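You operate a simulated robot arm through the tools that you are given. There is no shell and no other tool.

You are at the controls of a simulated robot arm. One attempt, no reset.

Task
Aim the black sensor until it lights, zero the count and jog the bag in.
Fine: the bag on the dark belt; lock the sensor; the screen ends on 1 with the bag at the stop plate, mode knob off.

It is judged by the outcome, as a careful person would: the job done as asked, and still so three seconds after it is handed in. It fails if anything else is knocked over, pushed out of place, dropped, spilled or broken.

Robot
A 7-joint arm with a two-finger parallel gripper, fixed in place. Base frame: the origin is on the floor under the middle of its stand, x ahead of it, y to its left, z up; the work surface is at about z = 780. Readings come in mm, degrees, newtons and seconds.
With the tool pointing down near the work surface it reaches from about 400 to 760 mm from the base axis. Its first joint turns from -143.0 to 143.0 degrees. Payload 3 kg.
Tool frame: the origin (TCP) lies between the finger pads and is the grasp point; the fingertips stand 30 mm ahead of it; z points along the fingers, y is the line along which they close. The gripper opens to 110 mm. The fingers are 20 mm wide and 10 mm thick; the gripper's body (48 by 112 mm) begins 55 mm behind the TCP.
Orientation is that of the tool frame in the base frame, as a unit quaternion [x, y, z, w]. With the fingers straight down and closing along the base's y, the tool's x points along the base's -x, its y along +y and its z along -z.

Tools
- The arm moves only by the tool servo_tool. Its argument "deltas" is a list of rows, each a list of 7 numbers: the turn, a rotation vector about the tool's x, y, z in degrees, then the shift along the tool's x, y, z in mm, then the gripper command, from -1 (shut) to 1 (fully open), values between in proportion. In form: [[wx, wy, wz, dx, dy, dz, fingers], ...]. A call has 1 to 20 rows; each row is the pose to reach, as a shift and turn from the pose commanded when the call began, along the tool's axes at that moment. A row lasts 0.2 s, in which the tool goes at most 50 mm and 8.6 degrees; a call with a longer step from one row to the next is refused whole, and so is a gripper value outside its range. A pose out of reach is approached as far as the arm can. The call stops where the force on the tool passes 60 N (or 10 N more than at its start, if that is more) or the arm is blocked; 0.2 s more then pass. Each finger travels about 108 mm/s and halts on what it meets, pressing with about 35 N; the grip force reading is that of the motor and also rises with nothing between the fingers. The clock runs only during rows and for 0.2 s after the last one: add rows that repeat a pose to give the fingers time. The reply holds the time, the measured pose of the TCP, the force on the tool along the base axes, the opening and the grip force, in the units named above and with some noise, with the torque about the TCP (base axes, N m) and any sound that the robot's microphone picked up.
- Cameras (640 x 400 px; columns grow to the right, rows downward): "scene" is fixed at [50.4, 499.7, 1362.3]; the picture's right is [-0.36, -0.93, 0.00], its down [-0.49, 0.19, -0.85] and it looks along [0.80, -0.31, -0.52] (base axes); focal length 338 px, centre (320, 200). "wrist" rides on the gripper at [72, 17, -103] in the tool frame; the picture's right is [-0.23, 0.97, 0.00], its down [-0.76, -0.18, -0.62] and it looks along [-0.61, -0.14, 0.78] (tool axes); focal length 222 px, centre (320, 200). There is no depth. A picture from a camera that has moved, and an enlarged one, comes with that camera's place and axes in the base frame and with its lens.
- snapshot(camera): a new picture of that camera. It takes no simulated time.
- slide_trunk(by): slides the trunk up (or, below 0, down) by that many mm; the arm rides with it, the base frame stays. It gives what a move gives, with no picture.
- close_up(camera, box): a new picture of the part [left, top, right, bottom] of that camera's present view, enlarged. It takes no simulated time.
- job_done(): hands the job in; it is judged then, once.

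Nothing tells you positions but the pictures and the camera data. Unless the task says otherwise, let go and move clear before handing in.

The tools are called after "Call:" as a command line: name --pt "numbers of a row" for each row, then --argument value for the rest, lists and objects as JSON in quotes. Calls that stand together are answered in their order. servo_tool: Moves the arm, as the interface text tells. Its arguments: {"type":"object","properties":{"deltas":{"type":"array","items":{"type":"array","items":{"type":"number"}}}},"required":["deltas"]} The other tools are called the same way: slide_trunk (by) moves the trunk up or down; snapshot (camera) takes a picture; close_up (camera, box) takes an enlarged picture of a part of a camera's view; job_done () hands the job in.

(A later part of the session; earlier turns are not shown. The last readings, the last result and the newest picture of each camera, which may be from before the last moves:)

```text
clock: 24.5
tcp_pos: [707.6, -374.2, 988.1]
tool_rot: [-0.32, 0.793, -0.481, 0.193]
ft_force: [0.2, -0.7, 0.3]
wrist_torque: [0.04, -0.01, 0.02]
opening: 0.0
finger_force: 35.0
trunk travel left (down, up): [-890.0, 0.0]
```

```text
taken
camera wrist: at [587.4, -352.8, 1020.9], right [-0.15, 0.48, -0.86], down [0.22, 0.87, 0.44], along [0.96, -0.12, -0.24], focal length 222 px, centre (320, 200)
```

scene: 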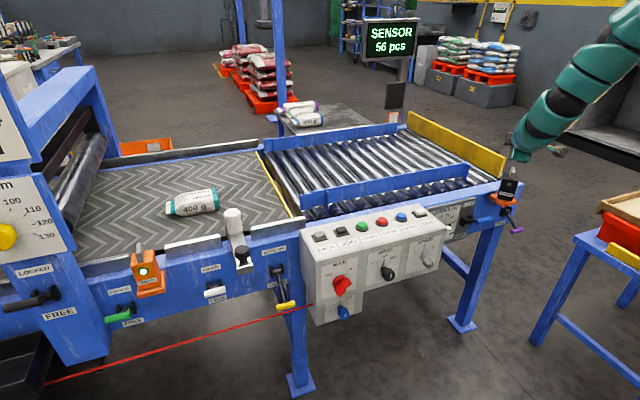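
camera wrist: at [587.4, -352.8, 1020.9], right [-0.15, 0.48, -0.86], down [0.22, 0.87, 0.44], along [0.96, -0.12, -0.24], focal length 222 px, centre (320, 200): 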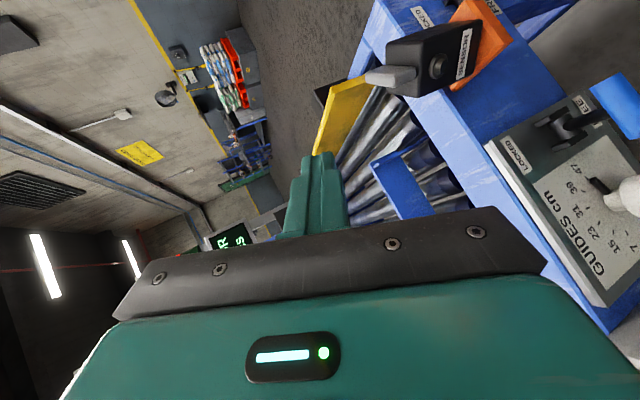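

Everything is clear. I'll check the sensor's current heading up close before planning the grip on its paddle.

Call:
close_up --camera "wrist" --box '[340, 0, 520, 130]'

Call:
close_up --camera "scene" --box '[470, 160, 540, 240]'

```text
3.08 times, centred on (430, 65) of wrist
camera zoom: at [587.4, -352.8, 1020.9], right [-0.15, 0.48, -0.86], down [0.22, 0.87, 0.44], along [0.96, -0.12, -0.24], focal length 684 px, centre (-18, 615)
```

zoom: 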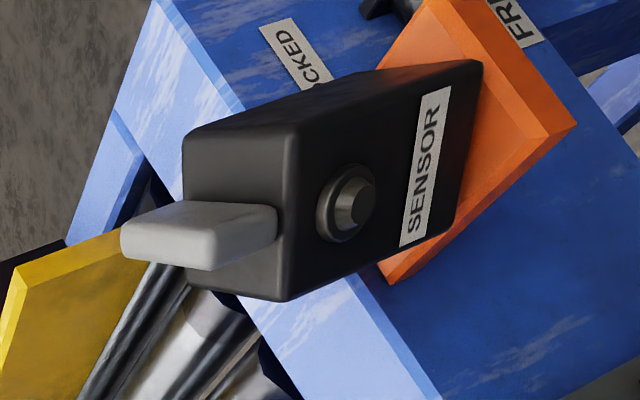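

```text
5.00 times, centred on (505, 200) of scene
camera zoom: at [50.4, 499.7, 1362.3], right [-0.36, -0.93, 0.0], down [-0.49, 0.19, -0.85], along [0.8, -0.31, -0.52], focal length 1691 px, centre (-605, 200)
```

zoom: 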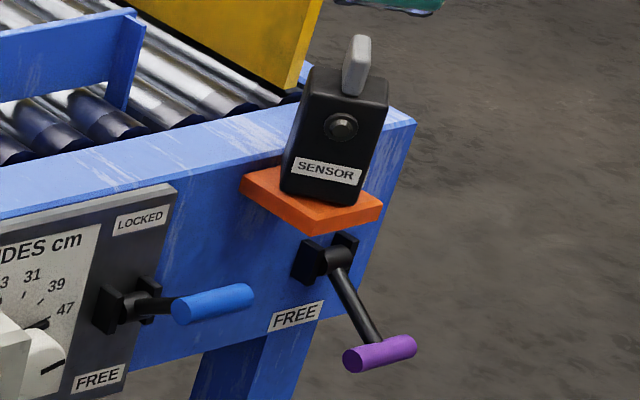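

The sensor now points about -48° with its axis near (759, -453) and paddle top near z 870. I'll roll the gripper back so the fingers close sideways, and reduce the tilt, up here in free air.

Call:
servo_tool --pt "0 0 8.2 0 0 0 -0.1" --pt "0 0 16.4 0 0 0 -0.1" --pt "0 0 24.6 0 0 0 -0.1" --pt "0 0 32.8 0 0 0 -0.1" --pt "0 0 41 0 0 0 -0.1" --pt "0 0 49.2 0 0 0 -0.1" --pt "0 0 57.4 0 0 0 -0.1" --pt "0 0 65.6 0 0 0 -0.1" --pt "0 0 73.8 0 0 0 -0.1" --pt "0 0 82 0 0 0 -0.1" --pt "0 0 90 0 0 0 -0.1"

Call:
snapshot --camera "scene"

Call:
snapshot --camera "wrist"

```text
clock: 26.9
tcp_pos: [707.6, -373.0, 988.0]
tool_rot: [0.335, 0.787, -0.204, 0.476]
ft_force: [0.7, 0.6, 0.4]
wrist_torque: [-0.02, 0.0, 0.0]
opening: 49.7
finger_force: 0.0
trunk travel left (down, up): [-890.0, 0.0]
```

```text
taken
```

scene: 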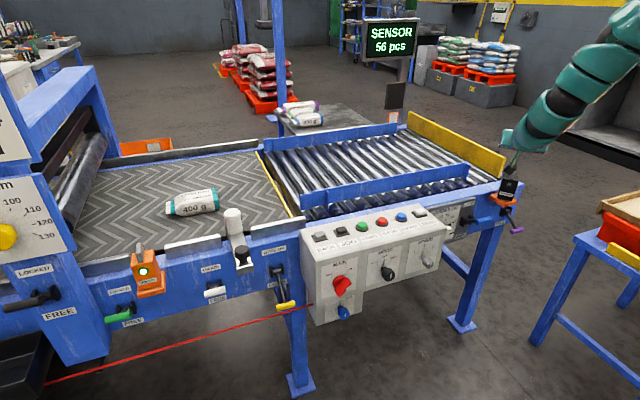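

```text
taken
camera wrist: at [633.8, -272.1, 971.6], right [0.77, 0.6, 0.2], down [-0.27, 0.02, 0.96], along [0.57, -0.8, 0.18], focal length 222 px, centre (320, 200)
```

wrist: 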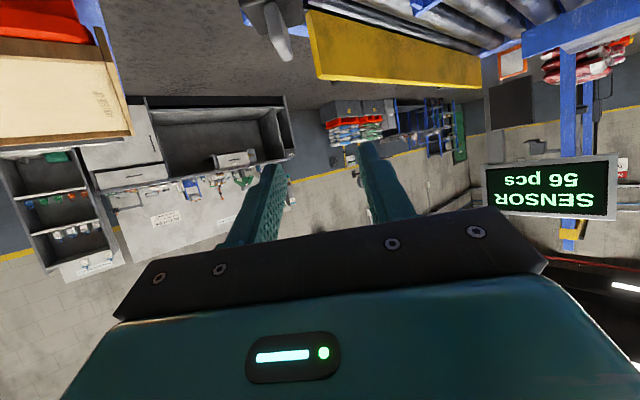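

The roll went cleanly. I'll tilt to 45° and place the open fingers directly above the paddle, so the trunk can then lower them straight down around it.

Call:
servo_tool --pt "0 5.8 0 -17.6 -5.9 20 -0.1" --pt "0 11.6 0 -35.2 -11.8 40 -0.1" --pt "0 17.4 0 -52.8 -17.7 60 -0.1"

Call:
snapshot --camera "wrist"

Call:
snapshot --camera "scene"

```text
clock: 27.7
tcp_pos: [749.5, -441.5, 1005.1]
tool_rot: [0.361, 0.851, -0.15, 0.35]
ft_force: [-0.1, -0.5, 0.3]
wrist_torque: [-0.02, -0.04, -0.01]
opening: 49.7
finger_force: 0.1
trunk travel left (down, up): [-890.0, 0.0]
```

```text
taken
camera wrist: at [676.4, -340.8, 1028.6], right [0.81, 0.56, 0.16], down [-0.06, -0.2, 0.98], along [0.58, -0.8, -0.13], focal length 222 px, centre (320, 200)
```

wrist: 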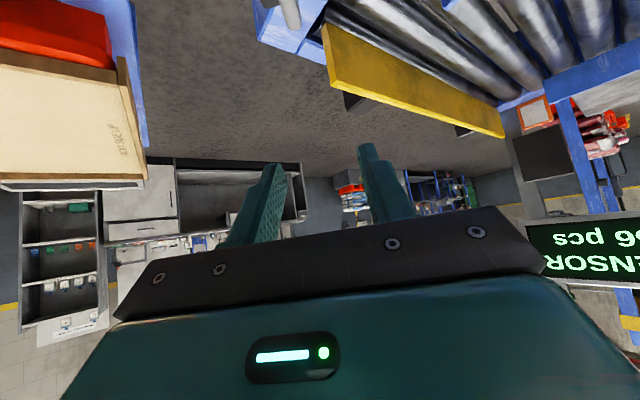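

```text
taken
```

scene: 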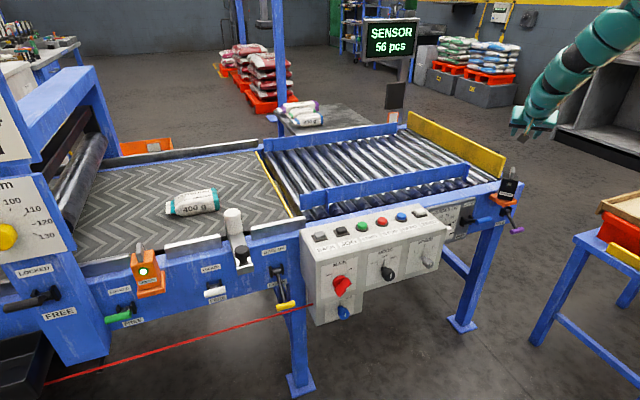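

That pose is fully reachable. Before gripping I'll rehearse the turning motion in the air, about 46° about the sensor's vertical axis.

Call:
servo_tool --pt "-5.4 0 -5.44 0 -2.2 0 -0.1" --pt "-10.8 0 -10.9 -0.2 -4.3 0.2 -0.1" --pt "-16.2 0 -16.3 -0.6 -6.5 0.6 -0.1" --pt "-21.6 0 -21.8 -1.2 -8.5 1.2 -0.1" --pt "-27 0 -27.2 -2 -10.3 2 -0.1" --pt "-32.4 0 -32.6 -2.9 -12.1 3 -0.1"

Call:
snapshot --camera "scene"

Call:
snapshot --camera "wrist"

```text
clock: 29.1
tcp_pos: [742.3, -452.8, 1005.0]
tool_rot: [-0.002, 0.924, -0.002, 0.381]
ft_force: [0.7, 0.0, -0.1]
wrist_torque: [0.0, 0.03, -0.02]
opening: 49.6
finger_force: 0.0
trunk travel left (down, up): [-890.0, 0.0]
```

```text
taken
```

scene: 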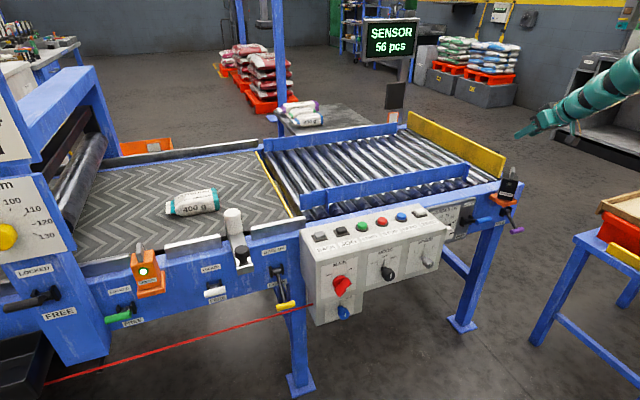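

```text
taken
camera wrist: at [619.5, -437.1, 1028.7], right [0.16, 0.97, 0.16], down [0.1, -0.17, 0.98], along [0.98, -0.14, -0.13], focal length 222 px, centre (320, 200)
```

wrist: 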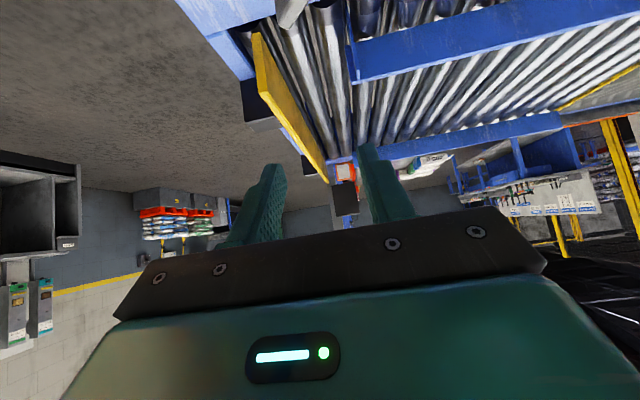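

The whole turning range is reachable, and I now place the reflector near (1474, -444, 830), so the right heading is close to 0°. I'll swing back to the paddle's present heading of about -48°.

Call:
servo_tool --pt "5.6 0 5.7 -0.8 1.9 0.8 -0.1" --pt "11.3 0 11.3 -1.7 3.8 1.7 -0.1" --pt "16.9 0 17 -2.5 5.6 2.5 -0.1" --pt "22.5 0 22.6 -3.4 7.5 3.4 -0.1" --pt "28.2 0 28.3 -4.2 9.4 4.2 -0.1" --pt "33.8 0 34 -5.1 11.3 5.1 -0.1"

Call:
slide_trunk --by -80

Call:
snapshot --camera "wrist"

Call:
close_up --camera "scene" --box '[460, 110, 600, 240]'

```text
clock: 30.5
tcp_pos: [750.3, -442.7, 1007.9]
tool_rot: [0.376, 0.844, -0.157, 0.349]
ft_force: [0.2, 0.3, 0.0]
wrist_torque: [-0.01, -0.01, 0.03]
opening: 49.6
finger_force: 0.1
trunk travel left (down, up): [-890.0, 0.0]
```

```text
clock: 31.7
tcp_pos: [750.6, -441.5, 927.2]
tool_rot: [0.375, 0.844, -0.157, 0.349]
ft_force: [0.2, -0.1, 0.0]
wrist_torque: [-0.01, 0.0, 0.03]
opening: 49.3
finger_force: 0.0
trunk travel left (down, up): [-810.0, 80.0]
```

```text
taken
camera wrist: at [680.7, -338.6, 948.8], right [0.83, 0.53, 0.16], down [-0.06, -0.19, 0.98], along [0.55, -0.82, -0.12], focal length 222 px, centre (320, 200)
```

wrist: 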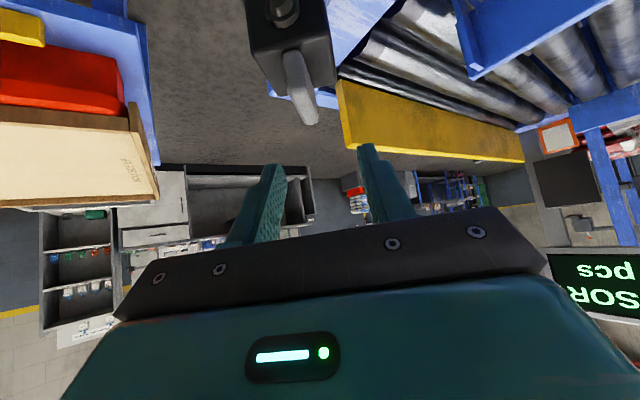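

```text
3.08 times, centred on (530, 175) of scene
camera zoom: at [50.4, 499.7, 1362.3], right [-0.36, -0.93, 0.0], down [-0.49, 0.19, -0.85], along [0.8, -0.31, -0.52], focal length 1040 px, centre (-326, 277)
```

zoom: 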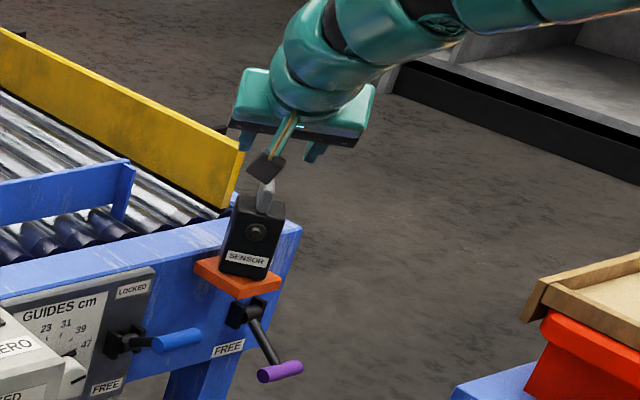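

The trunk lowered the hand to about 50 mm above grip height. I'll zoom in to check the paddle lies between the fingers.

Call:
close_up --camera "wrist" --box '[220, 0, 400, 250]'

```text
1.60 times, centred on (310, 125) of wrist
camera zoom: at [680.7, -338.6, 948.8], right [0.83, 0.53, 0.16], down [-0.06, -0.19, 0.98], along [0.55, -0.82, -0.12], focal length 355 px, centre (336, 320)
```

zoom: 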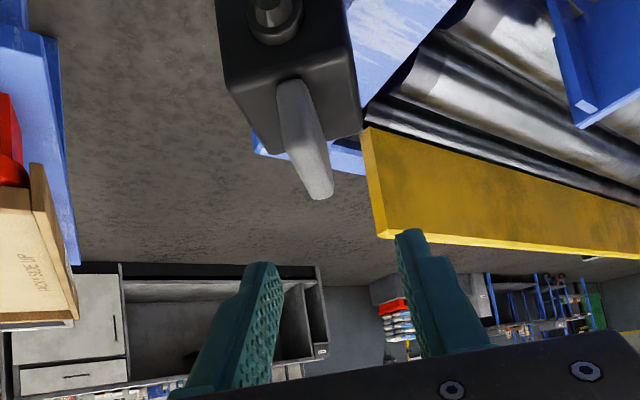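

The paddle lies midway between the fingers, only about 2 mm off centre. I'll lower 48 mm and close on it.

Call:
slide_trunk --by -48

Call:
close_up --camera "wrist" --box '[220, 0, 400, 250]'

```text
clock: 32.6
tcp_pos: [750.7, -441.1, 878.7]
tool_rot: [0.376, 0.844, -0.157, 0.349]
ft_force: [-0.2, 0.4, 0.3]
wrist_torque: [0.02, 0.01, -0.02]
opening: 49.4
finger_force: 0.0
trunk travel left (down, up): [-762.0, 128.0]
```

```text
1.60 times, centred on (310, 125) of wrist
camera zoom: at [680.7, -338.6, 900.7], right [0.83, 0.53, 0.16], down [-0.06, -0.19, 0.98], along [0.55, -0.82, -0.12], focal length 355 px, centre (336, 320)
```

zoom: 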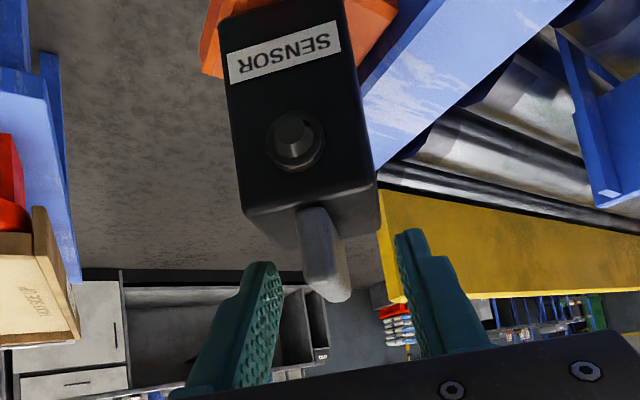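

The paddle is between the pads. Closing the fingers on it now.

Call:
servo_tool --pt "0 0 0 0 0 0 -0.5" --pt "0 0 0 0 0 0 -1" --pt "0 0 0 0 0 0 -1"

Call:
close_up --camera "wrist" --box '[220, 0, 400, 250]'

```text
clock: 33.4
tcp_pos: [749.7, -443.2, 877.9]
tool_rot: [0.376, 0.844, -0.158, 0.349]
ft_force: [-5.7, -5.1, -3.6]
wrist_torque: [0.0, -0.22, -0.08]
opening: 11.6
finger_force: 44.9
trunk travel left (down, up): [-762.0, 128.0]
```

```text
1.60 times, centred on (310, 125) of wrist
camera zoom: at [679.8, -340.3, 900.4], right [0.83, 0.53, 0.16], down [-0.06, -0.19, 0.98], along [0.55, -0.83, -0.12], focal length 355 px, centre (336, 320)
```

zoom: 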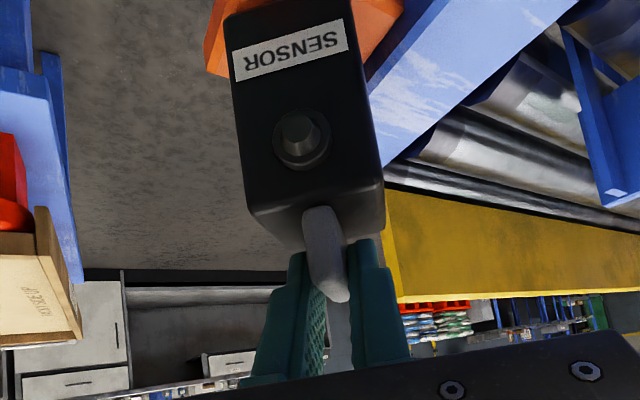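

The paddle is gripped (11.6 mm, firm). I'll turn it about 40° counter-clockwise toward the reflector, then fine-tune while watching the lamp.

Call:
servo_tool --pt "-5.66 0 -5.65 0 -1.8 0 -1" --pt "-11.3 0 -11.3 -0.1 -3.7 0.2 -1" --pt "-17 0 -17 -0.5 -5.4 0.5 -1" --pt "-22.6 0 -22.6 -1 -7.1 1 -1" --pt "-28.3 0 -28.2 -1.7 -8.7 1.7 -1"

Call:
snapshot --camera "scene"

Call:
close_up --camera "wrist" --box '[220, 0, 400, 250]'

Call:
close_up --camera "scene" --box '[460, 130, 570, 240]'

```text
clock: 34.6
tcp_pos: [747.1, -448.6, 879.1]
tool_rot: [0.063, 0.922, -0.026, 0.381]
ft_force: [1.1, -3.2, 0.7]
wrist_torque: [0.23, 1.39, -0.08]
opening: 12.1
finger_force: 45.0
trunk travel left (down, up): [-762.0, 128.0]
```

```text
taken
```

scene: 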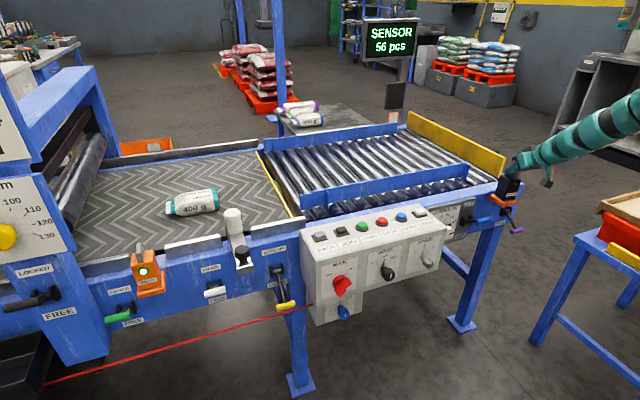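

```text
1.60 times, centred on (310, 125) of wrist
camera zoom: at [626.3, -415.5, 900.5], right [0.29, 0.94, 0.16], down [0.07, -0.19, 0.98], along [0.95, -0.27, -0.13], focal length 355 px, centre (336, 320)
```

zoom: 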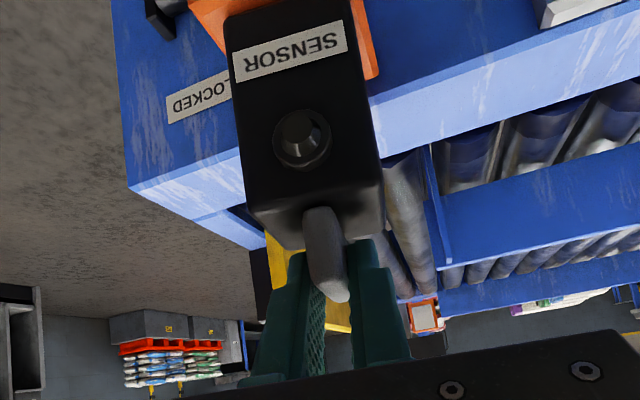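

```text
3.64 times, centred on (515, 185) of scene
camera zoom: at [50.4, 499.7, 1362.3], right [-0.36, -0.93, 0.0], down [-0.49, 0.19, -0.85], along [0.8, -0.31, -0.52], focal length 1230 px, centre (-389, 254)
```

zoom: 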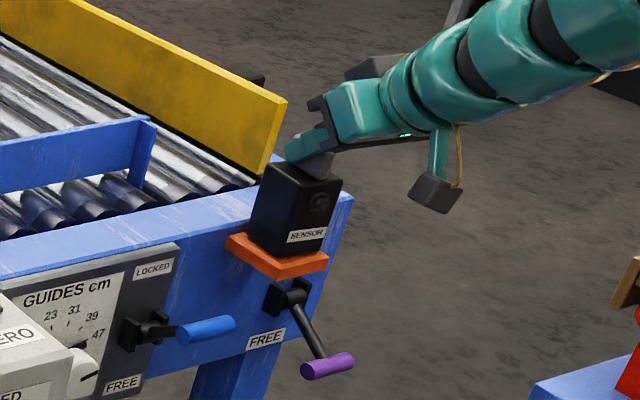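

The sensor follows the grip and now points about -8°; the lamp is still off. I'll go on in small steps.

Call:
servo_tool --pt "-2.1 0 -2.1 0 -0.7 0 -1"

Call:
snapshot --camera "wrist"

Call:
servo_tool --pt "-2.1 0 -2.1 0 -0.7 0 -1"

Call:
snapshot --camera "wrist"

Call:
close_up --camera "scene" --box '[350, 10, 450, 80]'

```text
clock: 35.0
tcp_pos: [748.0, -449.8, 879.2]
tool_rot: [0.04, 0.923, -0.016, 0.381]
ft_force: [0.9, -2.0, 0.0]
wrist_torque: [0.12, 0.55, -0.02]
opening: 11.7
finger_force: 44.8
trunk travel left (down, up): [-762.0, 128.0]
```

```text
taken
camera wrist: at [624.7, -422.2, 900.4], right [0.24, 0.96, 0.16], down [0.08, -0.19, 0.98], along [0.97, -0.23, -0.12], focal length 222 px, centre (320, 200)
```

wrist: 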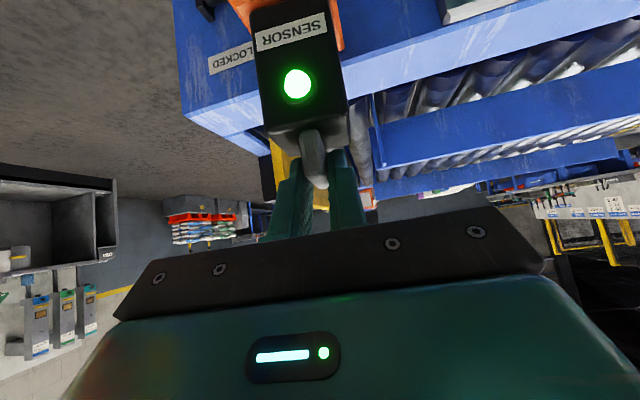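

```text
clock: 35.4
tcp_pos: [746.8, -451.5, 879.1]
tool_rot: [0.016, 0.924, -0.007, 0.382]
ft_force: [1.5, 1.3, -1.8]
wrist_torque: [-0.12, 0.22, 0.03]
opening: 11.9
finger_force: 44.7
trunk travel left (down, up): [-762.0, 128.0]
```

```text
taken
camera wrist: at [623.4, -429.1, 900.5], right [0.19, 0.97, 0.16], down [0.09, -0.18, 0.98], along [0.98, -0.18, -0.13], focal length 222 px, centre (320, 200)
```

wrist: 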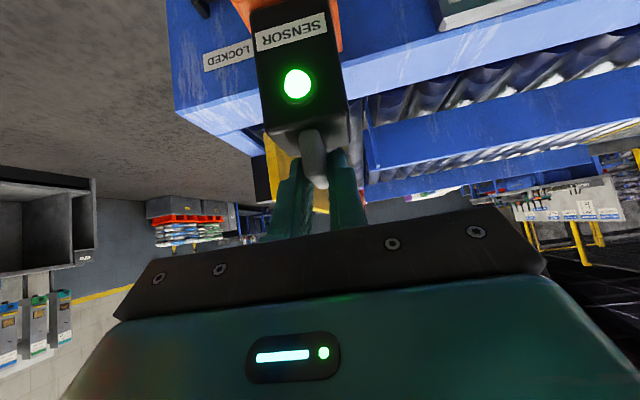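

```text
5.71 times, centred on (400, 45) of scene
camera zoom: at [50.4, 499.7, 1362.3], right [-0.36, -0.93, 0.0], down [-0.49, 0.19, -0.85], along [0.8, -0.31, -0.52], focal length 1932 px, centre (-137, 1086)
```

zoom: 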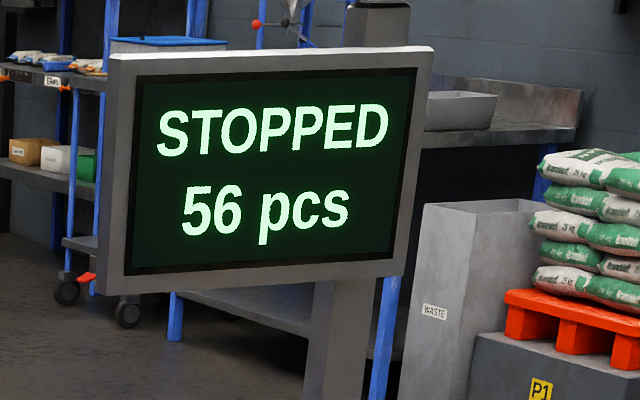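

The lamp lights green and the screen now says STOPPED. I'll go 2° further to sit nearer the centre of the lit range.

Call:
servo_tool --pt "-1.4 0 -1.4 0 -0.4 0 -1"

Call:
snapshot --camera "wrist"

```text
clock: 35.8
tcp_pos: [747.1, -450.2, 878.2]
tool_rot: [0.0, 0.924, 0.0, 0.381]
ft_force: [3.9, 2.9, -0.1]
wrist_torque: [0.34, -0.37, 0.0]
opening: 12.1
finger_force: 45.3
trunk travel left (down, up): [-762.0, 128.0]
```

```text
taken
camera wrist: at [622.8, -433.6, 900.6], right [0.16, 0.97, 0.16], down [0.1, -0.18, 0.98], along [0.98, -0.14, -0.13], focal length 222 px, centre (320, 200)
```

wrist: 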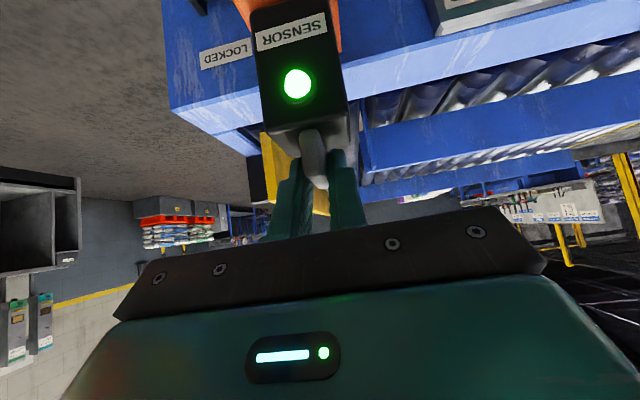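

At 0° heading the lamp stays lit. I'll release the paddle and lift away with the trunk.

Call:
servo_tool --pt "0 0 0 0 0 0 -0.3" --pt "0 0 0 0 0 0 -0.1" --pt "0 0 0 0 0 0 -0.1"

Call:
slide_trunk --by 128

Call:
snapshot --camera "wrist"

Call:
snapshot --camera "scene"

Call:
close_up --camera "scene" --box '[460, 130, 570, 240]'

```text
clock: 36.6
tcp_pos: [745.8, -451.5, 877.0]
tool_rot: [0.002, 0.924, -0.001, 0.381]
ft_force: [-1.3, -1.6, 1.1]
wrist_torque: [-0.03, 0.02, 0.01]
opening: 49.5
finger_force: 0.2
trunk travel left (down, up): [-762.0, 128.0]
```

```text
clock: 38.1
tcp_pos: [747.0, -451.0, 1006.4]
tool_rot: [0.001, 0.924, 0.0, 0.383]
ft_force: [-0.1, -0.6, -0.8]
wrist_torque: [0.0, -0.01, -0.02]
opening: 49.6
finger_force: 0.1
trunk travel left (down, up): [-890.0, 0.0]
```

```text
taken
camera wrist: at [622.4, -434.7, 1028.5], right [0.16, 0.97, 0.16], down [0.1, -0.18, 0.98], along [0.98, -0.14, -0.13], focal length 222 px, centre (320, 200)
```

wrist: 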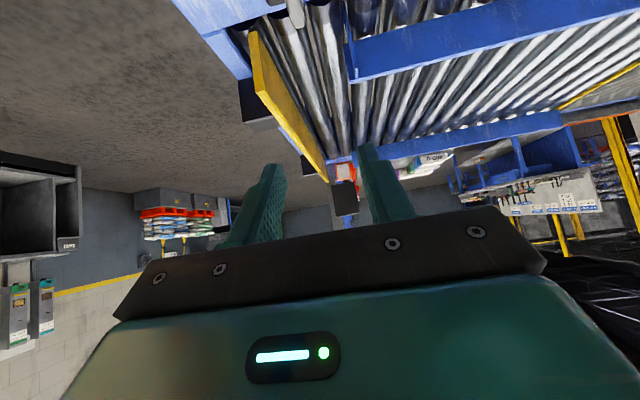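

```text
taken
```

scene: 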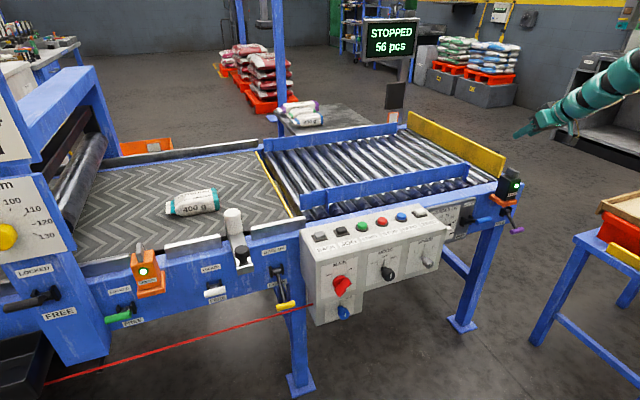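

```text
3.64 times, centred on (515, 185) of scene
camera zoom: at [50.4, 499.7, 1362.3], right [-0.36, -0.93, 0.0], down [-0.49, 0.19, -0.85], along [0.8, -0.31, -0.52], focal length 1230 px, centre (-389, 254)
```

zoom: 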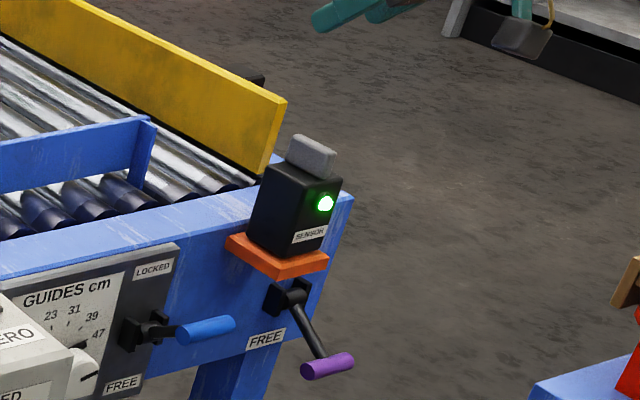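

The sensor stays lit on its own, with the purple handle now at about (718, -520, 632). Next I'll close the fingers, turn the tool near-horizontal, and rehearse the under-handle approach high up before lowering with the trunk.

Call:
servo_tool --pt "6.2 -4 3.6 12.5 -0.6 -5.2 -1" --pt "12.5 -8 7.2 25 -1.1 -10.5 -1" --pt "18.7 -12 10.8 37.6 -1.7 -15.7 -1" --pt "25 -16.1 14.5 50 -2.3 -21 -1" --pt "31.2 -20.1 18.1 62.6 -2.9 -26 -1" --pt "37.5 -24.1 21.7 75 -3.4 -31.4 -1" --pt "43.7 -28.1 25.3 87.7 -4 -36.6 -1"

Call:
servo_tool --pt "0 0 0 0 0 37 -1" --pt "0 0 0 0 0 75 -1"

Call:
snapshot --camera "scene"

```text
clock: 39.7
tcp_pos: [657.9, -455.3, 970.0]
tool_rot: [0.336, 0.719, -0.259, 0.551]
ft_force: [1.3, -0.7, 0.1]
wrist_torque: [0.05, 0.01, 0.0]
opening: 0.0
finger_force: 34.9
out of reach, approached as far as the arm can: row 2, 3, 4, 5
trunk travel left (down, up): [-890.0, 0.0]
```

```text
clock: 40.3
tcp_pos: [703.7, -511.6, 951.2]
tool_rot: [0.336, 0.72, -0.258, 0.55]
ft_force: [-0.3, 0.8, 1.1]
wrist_torque: [0.02, 0.01, 0.01]
opening: 0.1
finger_force: 35.3
trunk travel left (down, up): [-890.0, 0.0]
```

```text
taken
```

scene: 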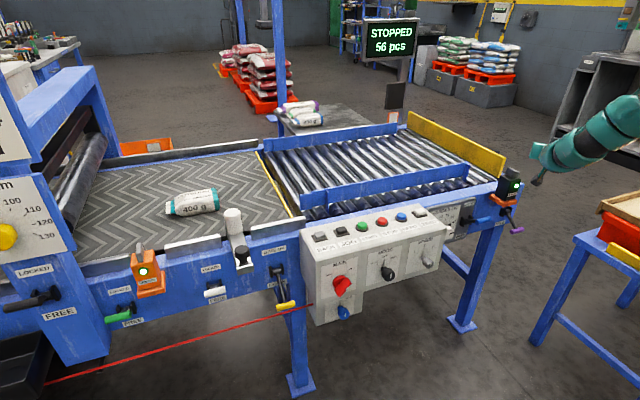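

Both the pre-pose and advanced pose are reachable. I'll also rehearse the upward stroke here, then return to the backed-off pose.

Call:
servo_tool --pt "0 0 0 -29 0 -7.8 -1" --pt "0 0 0 -58 0 -15.5 -1" --pt "0 0 0 -82 0 -22 -1"

Call:
servo_tool --pt "0 0 0 29 0 7.8 -1" --pt "0 0 0 58 0 15.5 -1" --pt "0 0 0 82 0 22 -1" --pt "0 0 0 82 0 -15 -1" --pt "0 0 0 82 0 -53 -1"

Call:
snapshot --camera "scene"

```text
clock: 41.1
tcp_pos: [704.4, -510.4, 1036.3]
tool_rot: [0.335, 0.72, -0.257, 0.551]
ft_force: [-0.4, -0.5, 0.3]
wrist_torque: [0.02, 0.0, 0.02]
opening: 0.1
finger_force: 35.3
trunk travel left (down, up): [-890.0, 0.0]
```

```text
clock: 42.3
tcp_pos: [658.6, -454.9, 971.1]
tool_rot: [0.335, 0.719, -0.258, 0.551]
ft_force: [0.2, 0.5, -0.6]
wrist_torque: [0.01, -0.01, 0.0]
opening: 0.0
finger_force: 35.0
trunk travel left (down, up): [-890.0, 0.0]
```

```text
taken
```

scene: 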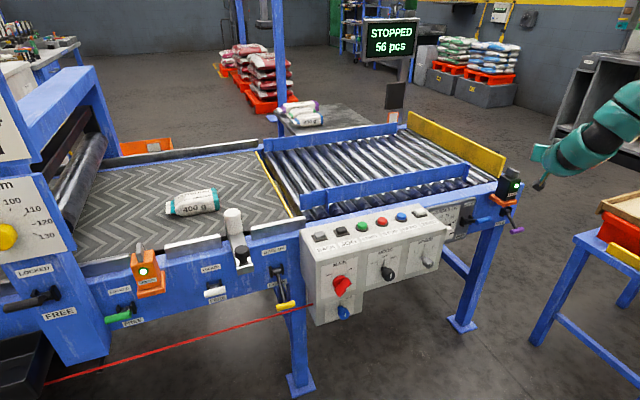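

The full motion is reachable. Lowering the trunk in stages, checking clearance to the table on the right.

Call:
slide_trunk --by -170

Call:
snapshot --camera "scene"

Call:
snapshot --camera "wrist"

```text
clock: 44.3
tcp_pos: [658.9, -455.7, 800.3]
tool_rot: [0.336, 0.719, -0.258, 0.551]
ft_force: [-0.4, 0.3, 0.3]
wrist_torque: [0.01, -0.03, 0.0]
opening: 0.4
finger_force: 34.7
trunk travel left (down, up): [-720.0, 170.0]
```

```text
taken
```

scene: 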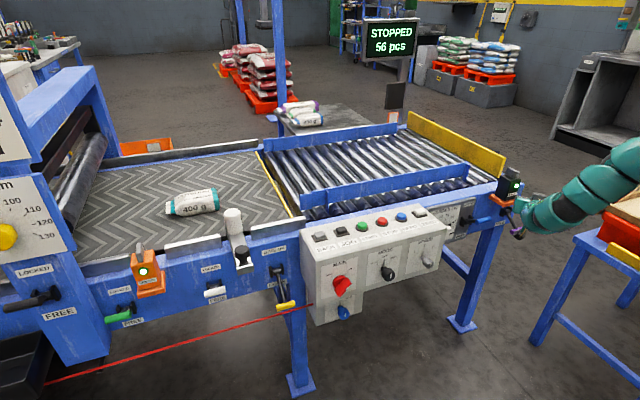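

```text
taken
camera wrist: at [595.9, -354.0, 757.7], right [0.78, 0.58, 0.22], down [-0.4, 0.2, 0.9], along [0.48, -0.79, 0.38], focal length 222 px, centre (320, 200)
```

wrist: 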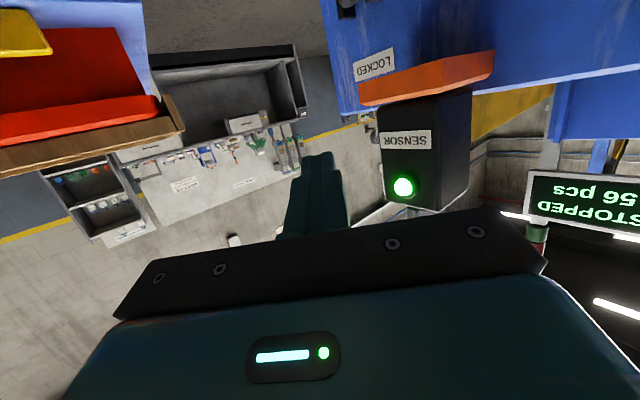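

I re-triangulated the table: its corner is about (639, -716, 610), much farther off than I feared. Lowering further to the under-handle height.

Call:
slide_trunk --by -178

Call:
snapshot --camera "scene"

Call:
snapshot --camera "wrist"

```text
clock: 46.2
tcp_pos: [657.4, -455.3, 622.5]
tool_rot: [0.335, 0.718, -0.258, 0.552]
ft_force: [-1.2, 0.1, -0.8]
wrist_torque: [0.0, 0.0, 0.01]
opening: 0.1
finger_force: 35.5
trunk travel left (down, up): [-542.0, 348.0]
```

```text
taken
```

scene: 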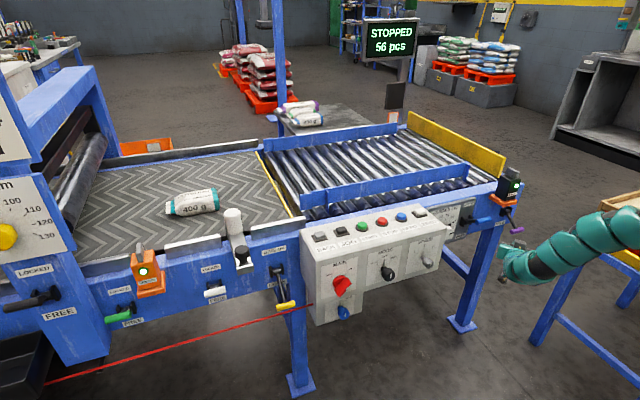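

```text
taken
camera wrist: at [595.9, -354.0, 579.7], right [0.78, 0.58, 0.22], down [-0.4, 0.2, 0.9], along [0.48, -0.79, 0.38], focal length 222 px, centre (320, 200)
```

wrist: 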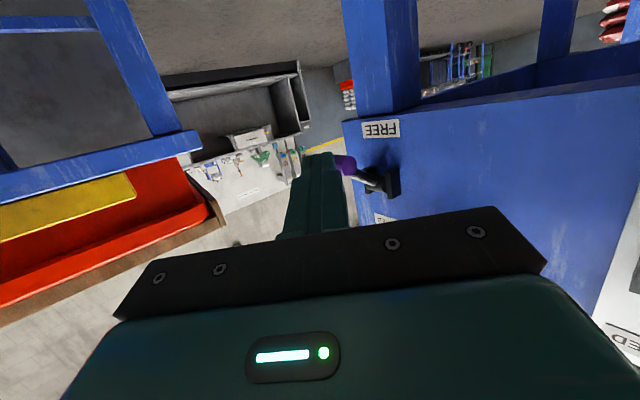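

The purple handle appears where predicted. I'll advance the closed fingers beneath it.

Call:
servo_tool --pt "0 0 0 0 0 25 -1" --pt "0 0 0 0 0 50 -1" --pt "0 0 0 0 0 77 -1"

Call:
snapshot --camera "wrist"

Call:
close_up --camera "scene" --box '[460, 160, 600, 290]'

```text
clock: 47.0
tcp_pos: [706.6, -513.2, 602.1]
tool_rot: [0.336, 0.719, -0.257, 0.551]
ft_force: [0.7, -0.4, 0.9]
wrist_torque: [-0.02, 0.0, 0.01]
opening: 0.0
finger_force: 34.7
trunk travel left (down, up): [-542.0, 348.0]
```

```text
taken
camera wrist: at [644.2, -411.7, 559.3], right [0.78, 0.58, 0.22], down [-0.4, 0.2, 0.9], along [0.48, -0.79, 0.38], focal length 222 px, centre (320, 200)
```

wrist: 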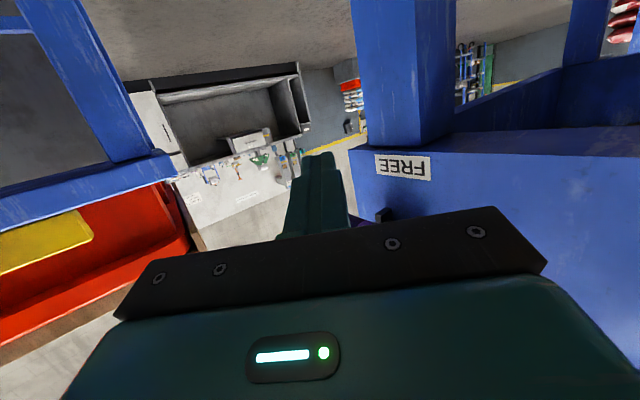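

```text
3.08 times, centred on (530, 225) of scene
camera zoom: at [50.4, 499.7, 1362.3], right [-0.36, -0.93, 0.0], down [-0.49, 0.19, -0.85], along [0.8, -0.31, -0.52], focal length 1040 px, centre (-326, 123)
```

zoom: 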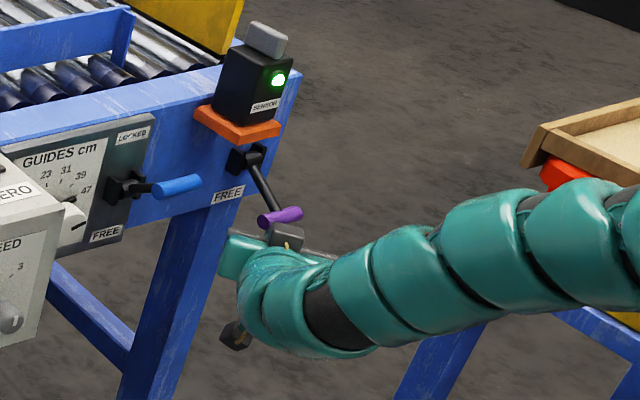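

The fingers are under the handle. Pushing straight up in small steps to bring the lever to LOCKED.

Call:
servo_tool --pt "0 0 0 -9.7 0 -2.6 -1" --pt "0 0 0 -19.3 0 -5.2 -1" --pt "0 0 0 -29 0 -7.8 -1" --pt "0 0 0 -38.6 0 -10.4 -1" --pt "0 0 0 -48.3 0 -13 -1" --pt "0 0 0 -58 0 -15.6 -1" --pt "0 0 0 -65.6 0 -17.7 -1"

Call:
close_up --camera "scene" --box '[460, 160, 600, 290]'

Call:
snapshot --camera "wrist"

```text
clock: 48.6
tcp_pos: [707.9, -513.7, 671.8]
tool_rot: [0.335, 0.719, -0.257, 0.552]
ft_force: [0.0, -0.1, 0.1]
wrist_torque: [0.02, 0.03, 0.0]
opening: 0.0
finger_force: 34.4
trunk travel left (down, up): [-542.0, 348.0]
```

```text
3.08 times, centred on (530, 225) of scene
camera zoom: at [50.4, 499.7, 1362.3], right [-0.36, -0.93, 0.0], down [-0.49, 0.19, -0.85], along [0.8, -0.31, -0.52], focal length 1040 px, centre (-326, 123)
```

zoom: 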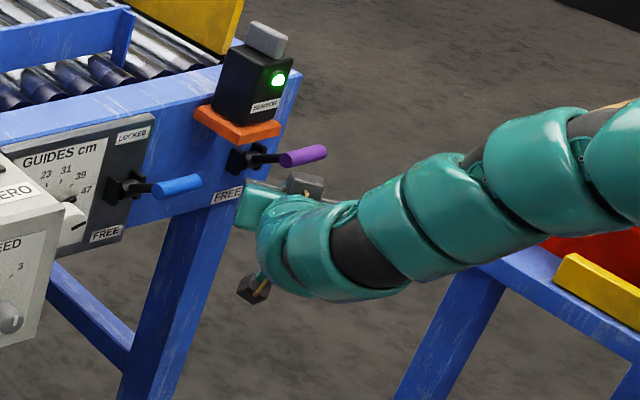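

```text
taken
camera wrist: at [644.4, -411.3, 628.3], right [0.78, 0.58, 0.22], down [-0.4, 0.2, 0.9], along [0.48, -0.79, 0.38], focal length 222 px, centre (320, 200)
```

wrist: 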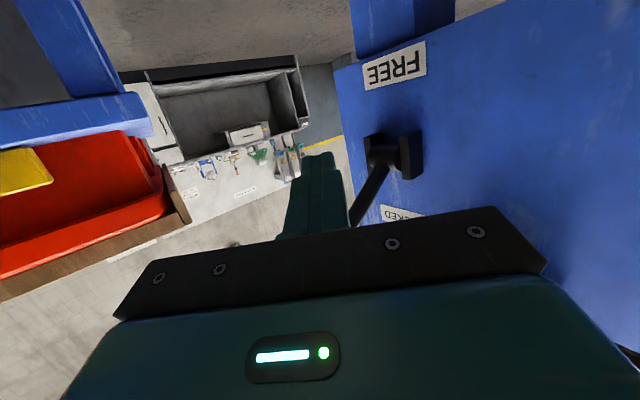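

The lever snapped up to LOCKED and the lamp remains lit. I'll back the fingers out and raise the trunk.

Call:
servo_tool --pt "0 0 0 0 0 -30 -1" --pt "0 0 0 0 0 -60 -1" --pt "0 0 0 0 0 -90 -1"

Call:
slide_trunk --by 300

Call:
snapshot --camera "scene"

Call:
snapshot --camera "wrist"

```text
clock: 49.4
tcp_pos: [684.6, -452.6, 662.6]
tool_rot: [0.335, 0.718, -0.258, 0.552]
ft_force: [-0.2, -0.5, -0.5]
wrist_torque: [-0.05, -0.01, -0.01]
opening: 0.3
finger_force: 34.7
out of reach, approached as far as the arm can: row 2, 3
trunk travel left (down, up): [-542.0, 348.0]
```

```text
clock: 52.4
tcp_pos: [683.9, -452.5, 962.7]
tool_rot: [0.336, 0.719, -0.258, 0.551]
ft_force: [0.3, 0.1, 0.4]
wrist_torque: [0.02, 0.01, -0.02]
opening: 0.1
finger_force: 35.0
trunk travel left (down, up): [-842.0, 48.0]
```

```text
taken
```

scene: 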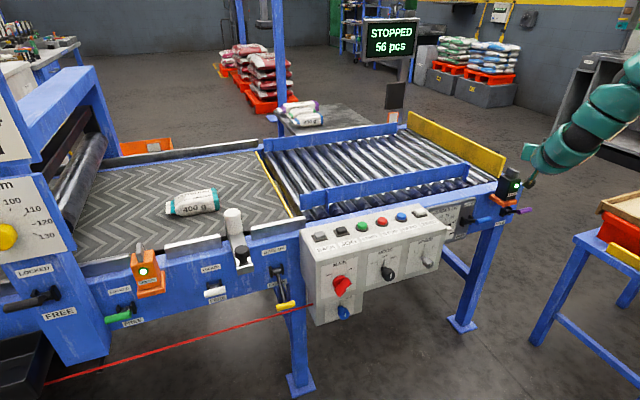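

```text
taken
camera wrist: at [622.3, -350.9, 920.3], right [0.78, 0.58, 0.22], down [-0.4, 0.2, 0.9], along [0.48, -0.79, 0.38], focal length 222 px, centre (320, 200)
```

wrist: 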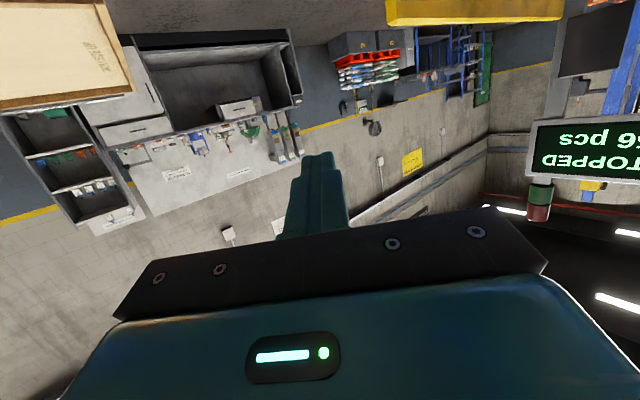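

Sensor is lit and locked. Next is the ZERO button: I'll swing the arm over in front of the control box and turn the tool to point down.

Call:
servo_tool --pt "-2.96 6.36 -3.86 2.9 14.6 -23.7 -1" --pt "-5.93 12.7 -7.7 5.7 29.2 -47.3 -1" --pt "-8.9 19.1 -11.6 8.6 43.8 -71 -1" --pt "-11.9 25.4 -15.4 11.4 58.4 -94.7 -1" --pt "-14.8 31.8 -19.3 14.3 73 -118.4 -1" --pt "-17.8 38.1 -23.1 17.1 87.5 -142 -1" --pt "-20.7 44.5 -27 20 102.1 -165.7 -1" --pt "-23.7 50.8 -30.8 22.8 116.7 -189.4 -1" --pt "-26.7 57.2 -34.7 25.7 131.3 -213 -1" --pt "-29.6 63.5 -38.5 28.5 145.9 -236.7 -1" --pt "-32.6 69.9 -42.4 31.4 160.5 -260.4 -1"

Call:
snapshot --camera "scene"

Call:
snapshot --camera "wrist"

```text
clock: 54.8
tcp_pos: [664.9, -148.1, 984.6]
tool_rot: [0.001, 1.0, 0.0, -0.001]
ft_force: [-0.7, -0.6, 0.6]
wrist_torque: [0.0, 0.03, 0.04]
opening: 0.0
finger_force: 35.1
out of reach, approached as far as the arm can: row 1, 2, 3, 4, 5, 6, 7, 8, 9, 10, 11
trunk travel left (down, up): [-842.0, 48.0]
```

```text
taken
```

scene: 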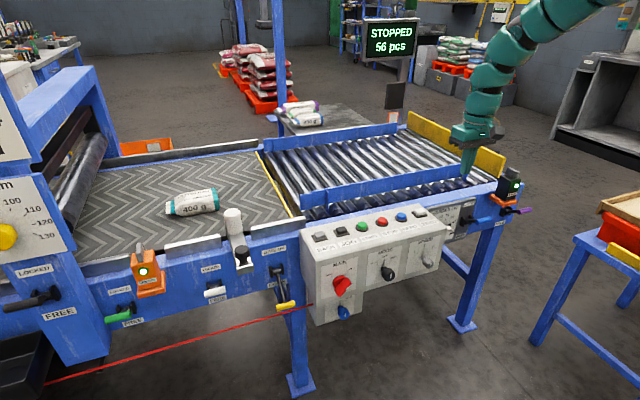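

```text
taken
camera wrist: at [592.9, -131.8, 1088.9], right [0.23, 0.97, 0.0], down [0.76, -0.18, 0.62], along [0.6, -0.14, -0.78], focal length 222 px, centre (320, 200)
```

wrist: 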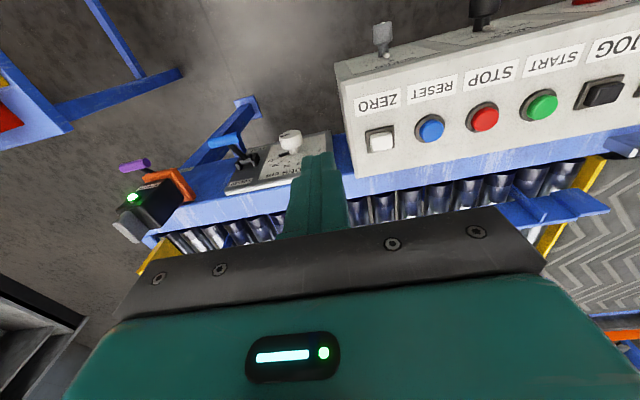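

The tool is now pointing down beside the control box. I'll zoom in to locate the buttons precisely.

Call:
close_up --camera "wrist" --box '[330, 10, 490, 160]'

Call:
close_up --camera "scene" --box '[300, 195, 460, 330]'

Call:
close_up --camera "wrist" --box '[480, 0, 640, 150]'

```text
2.67 times, centred on (410, 85) of wrist
camera zoom: at [592.9, -131.8, 1088.9], right [0.23, 0.97, 0.0], down [0.76, -0.18, 0.62], along [0.6, -0.14, -0.78], focal length 592 px, centre (80, 507)
```

zoom: 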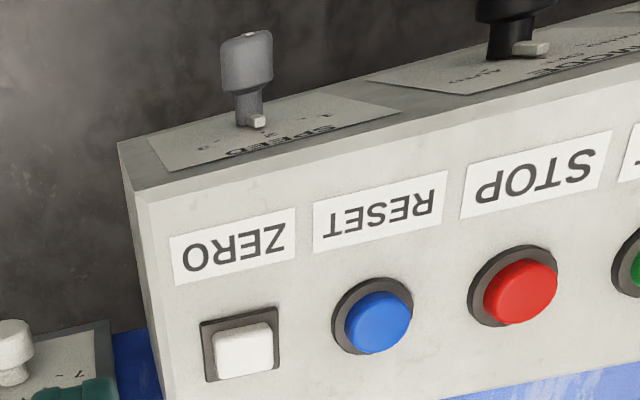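

```text
2.96 times, centred on (380, 262) of scene
camera zoom: at [50.4, 499.7, 1362.3], right [-0.36, -0.93, 0.0], down [-0.49, 0.19, -0.85], along [0.8, -0.31, -0.52], focal length 1002 px, centre (142, 15)
```

zoom: 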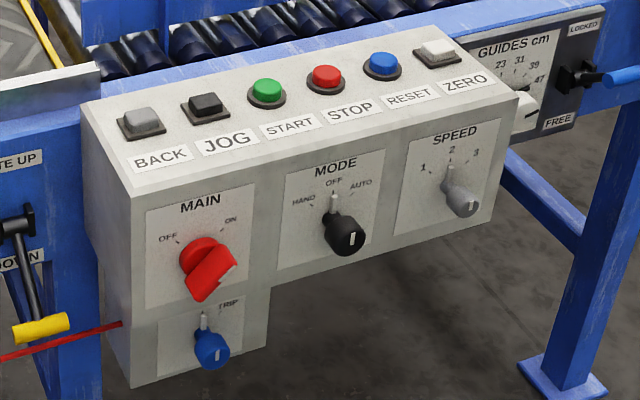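

```text
2.67 times, centred on (560, 75) of wrist
camera zoom: at [592.9, -131.8, 1088.9], right [0.23, 0.97, 0.0], down [0.76, -0.18, 0.62], along [0.6, -0.14, -0.78], focal length 592 px, centre (-320, 533)
```

zoom: 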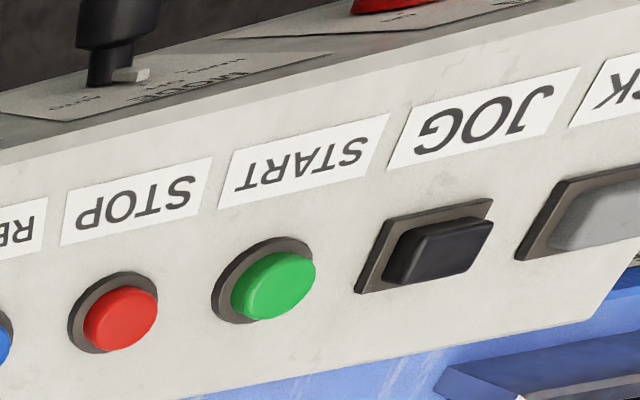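

I place ZERO at about (728, -79, 814) and JOG at about (732, 174, 811), on a top that slopes roughly 15° toward me. I'll bring the closed fingertips to about 25 mm above ZERO, tilted to match.

Call:
servo_tool --pt "0 -3 0 -9.8 13.8 23.5 -1" --pt "0 -6 0 -19.5 27.6 47 -1" --pt "0 -9 0 -29.3 41.5 70.6 -1" --pt "0 -12 0 -39 55.3 94 -1" --pt "0 -15 0 -48.8 69.1 117.6 -1"

Call:
snapshot --camera "wrist"

Call:
close_up --camera "scene" --box '[330, 130, 490, 280]'

```text
clock: 56.0
tcp_pos: [714.1, -79.4, 868.6]
tool_rot: [0.001, 0.991, 0.001, 0.132]
ft_force: [0.5, 0.2, -0.2]
wrist_torque: [0.02, -0.01, 0.02]
opening: 0.1
finger_force: 34.8
trunk travel left (down, up): [-842.0, 48.0]
```

```text
taken
camera wrist: at [618.5, -63.0, 949.9], right [0.22, 0.97, 0.06], down [0.57, -0.18, 0.8], along [0.79, -0.14, -0.6], focal length 222 px, centre (320, 200)
```

wrist: 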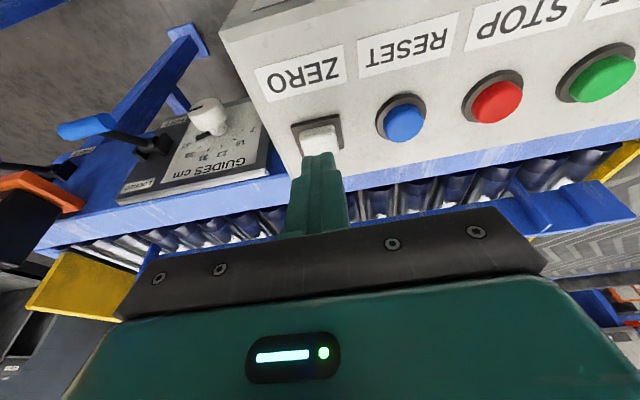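

```text
2.67 times, centred on (410, 205) of scene
camera zoom: at [50.4, 499.7, 1362.3], right [-0.36, -0.93, 0.0], down [-0.49, 0.19, -0.85], along [0.8, -0.31, -0.52], focal length 902 px, centre (80, 187)
```

zoom: 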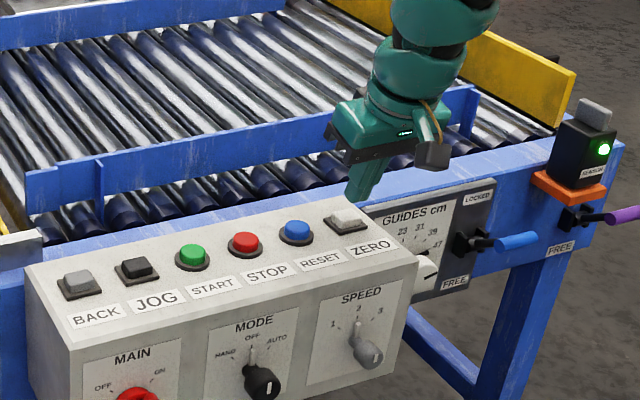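

Call:
close_up --camera "wrist" --box '[270, 90, 380, 190]'

```text
4.00 times, centred on (325, 140) of wrist
camera zoom: at [618.5, -63.0, 949.9], right [0.22, 0.97, 0.06], down [0.57, -0.18, 0.8], along [0.79, -0.14, -0.6], focal length 888 px, centre (300, 440)
```

zoom: 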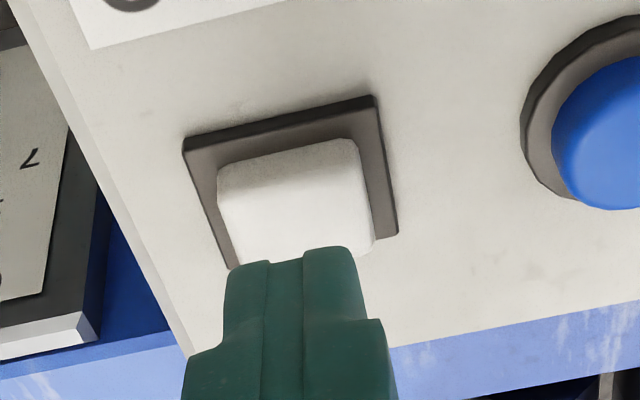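

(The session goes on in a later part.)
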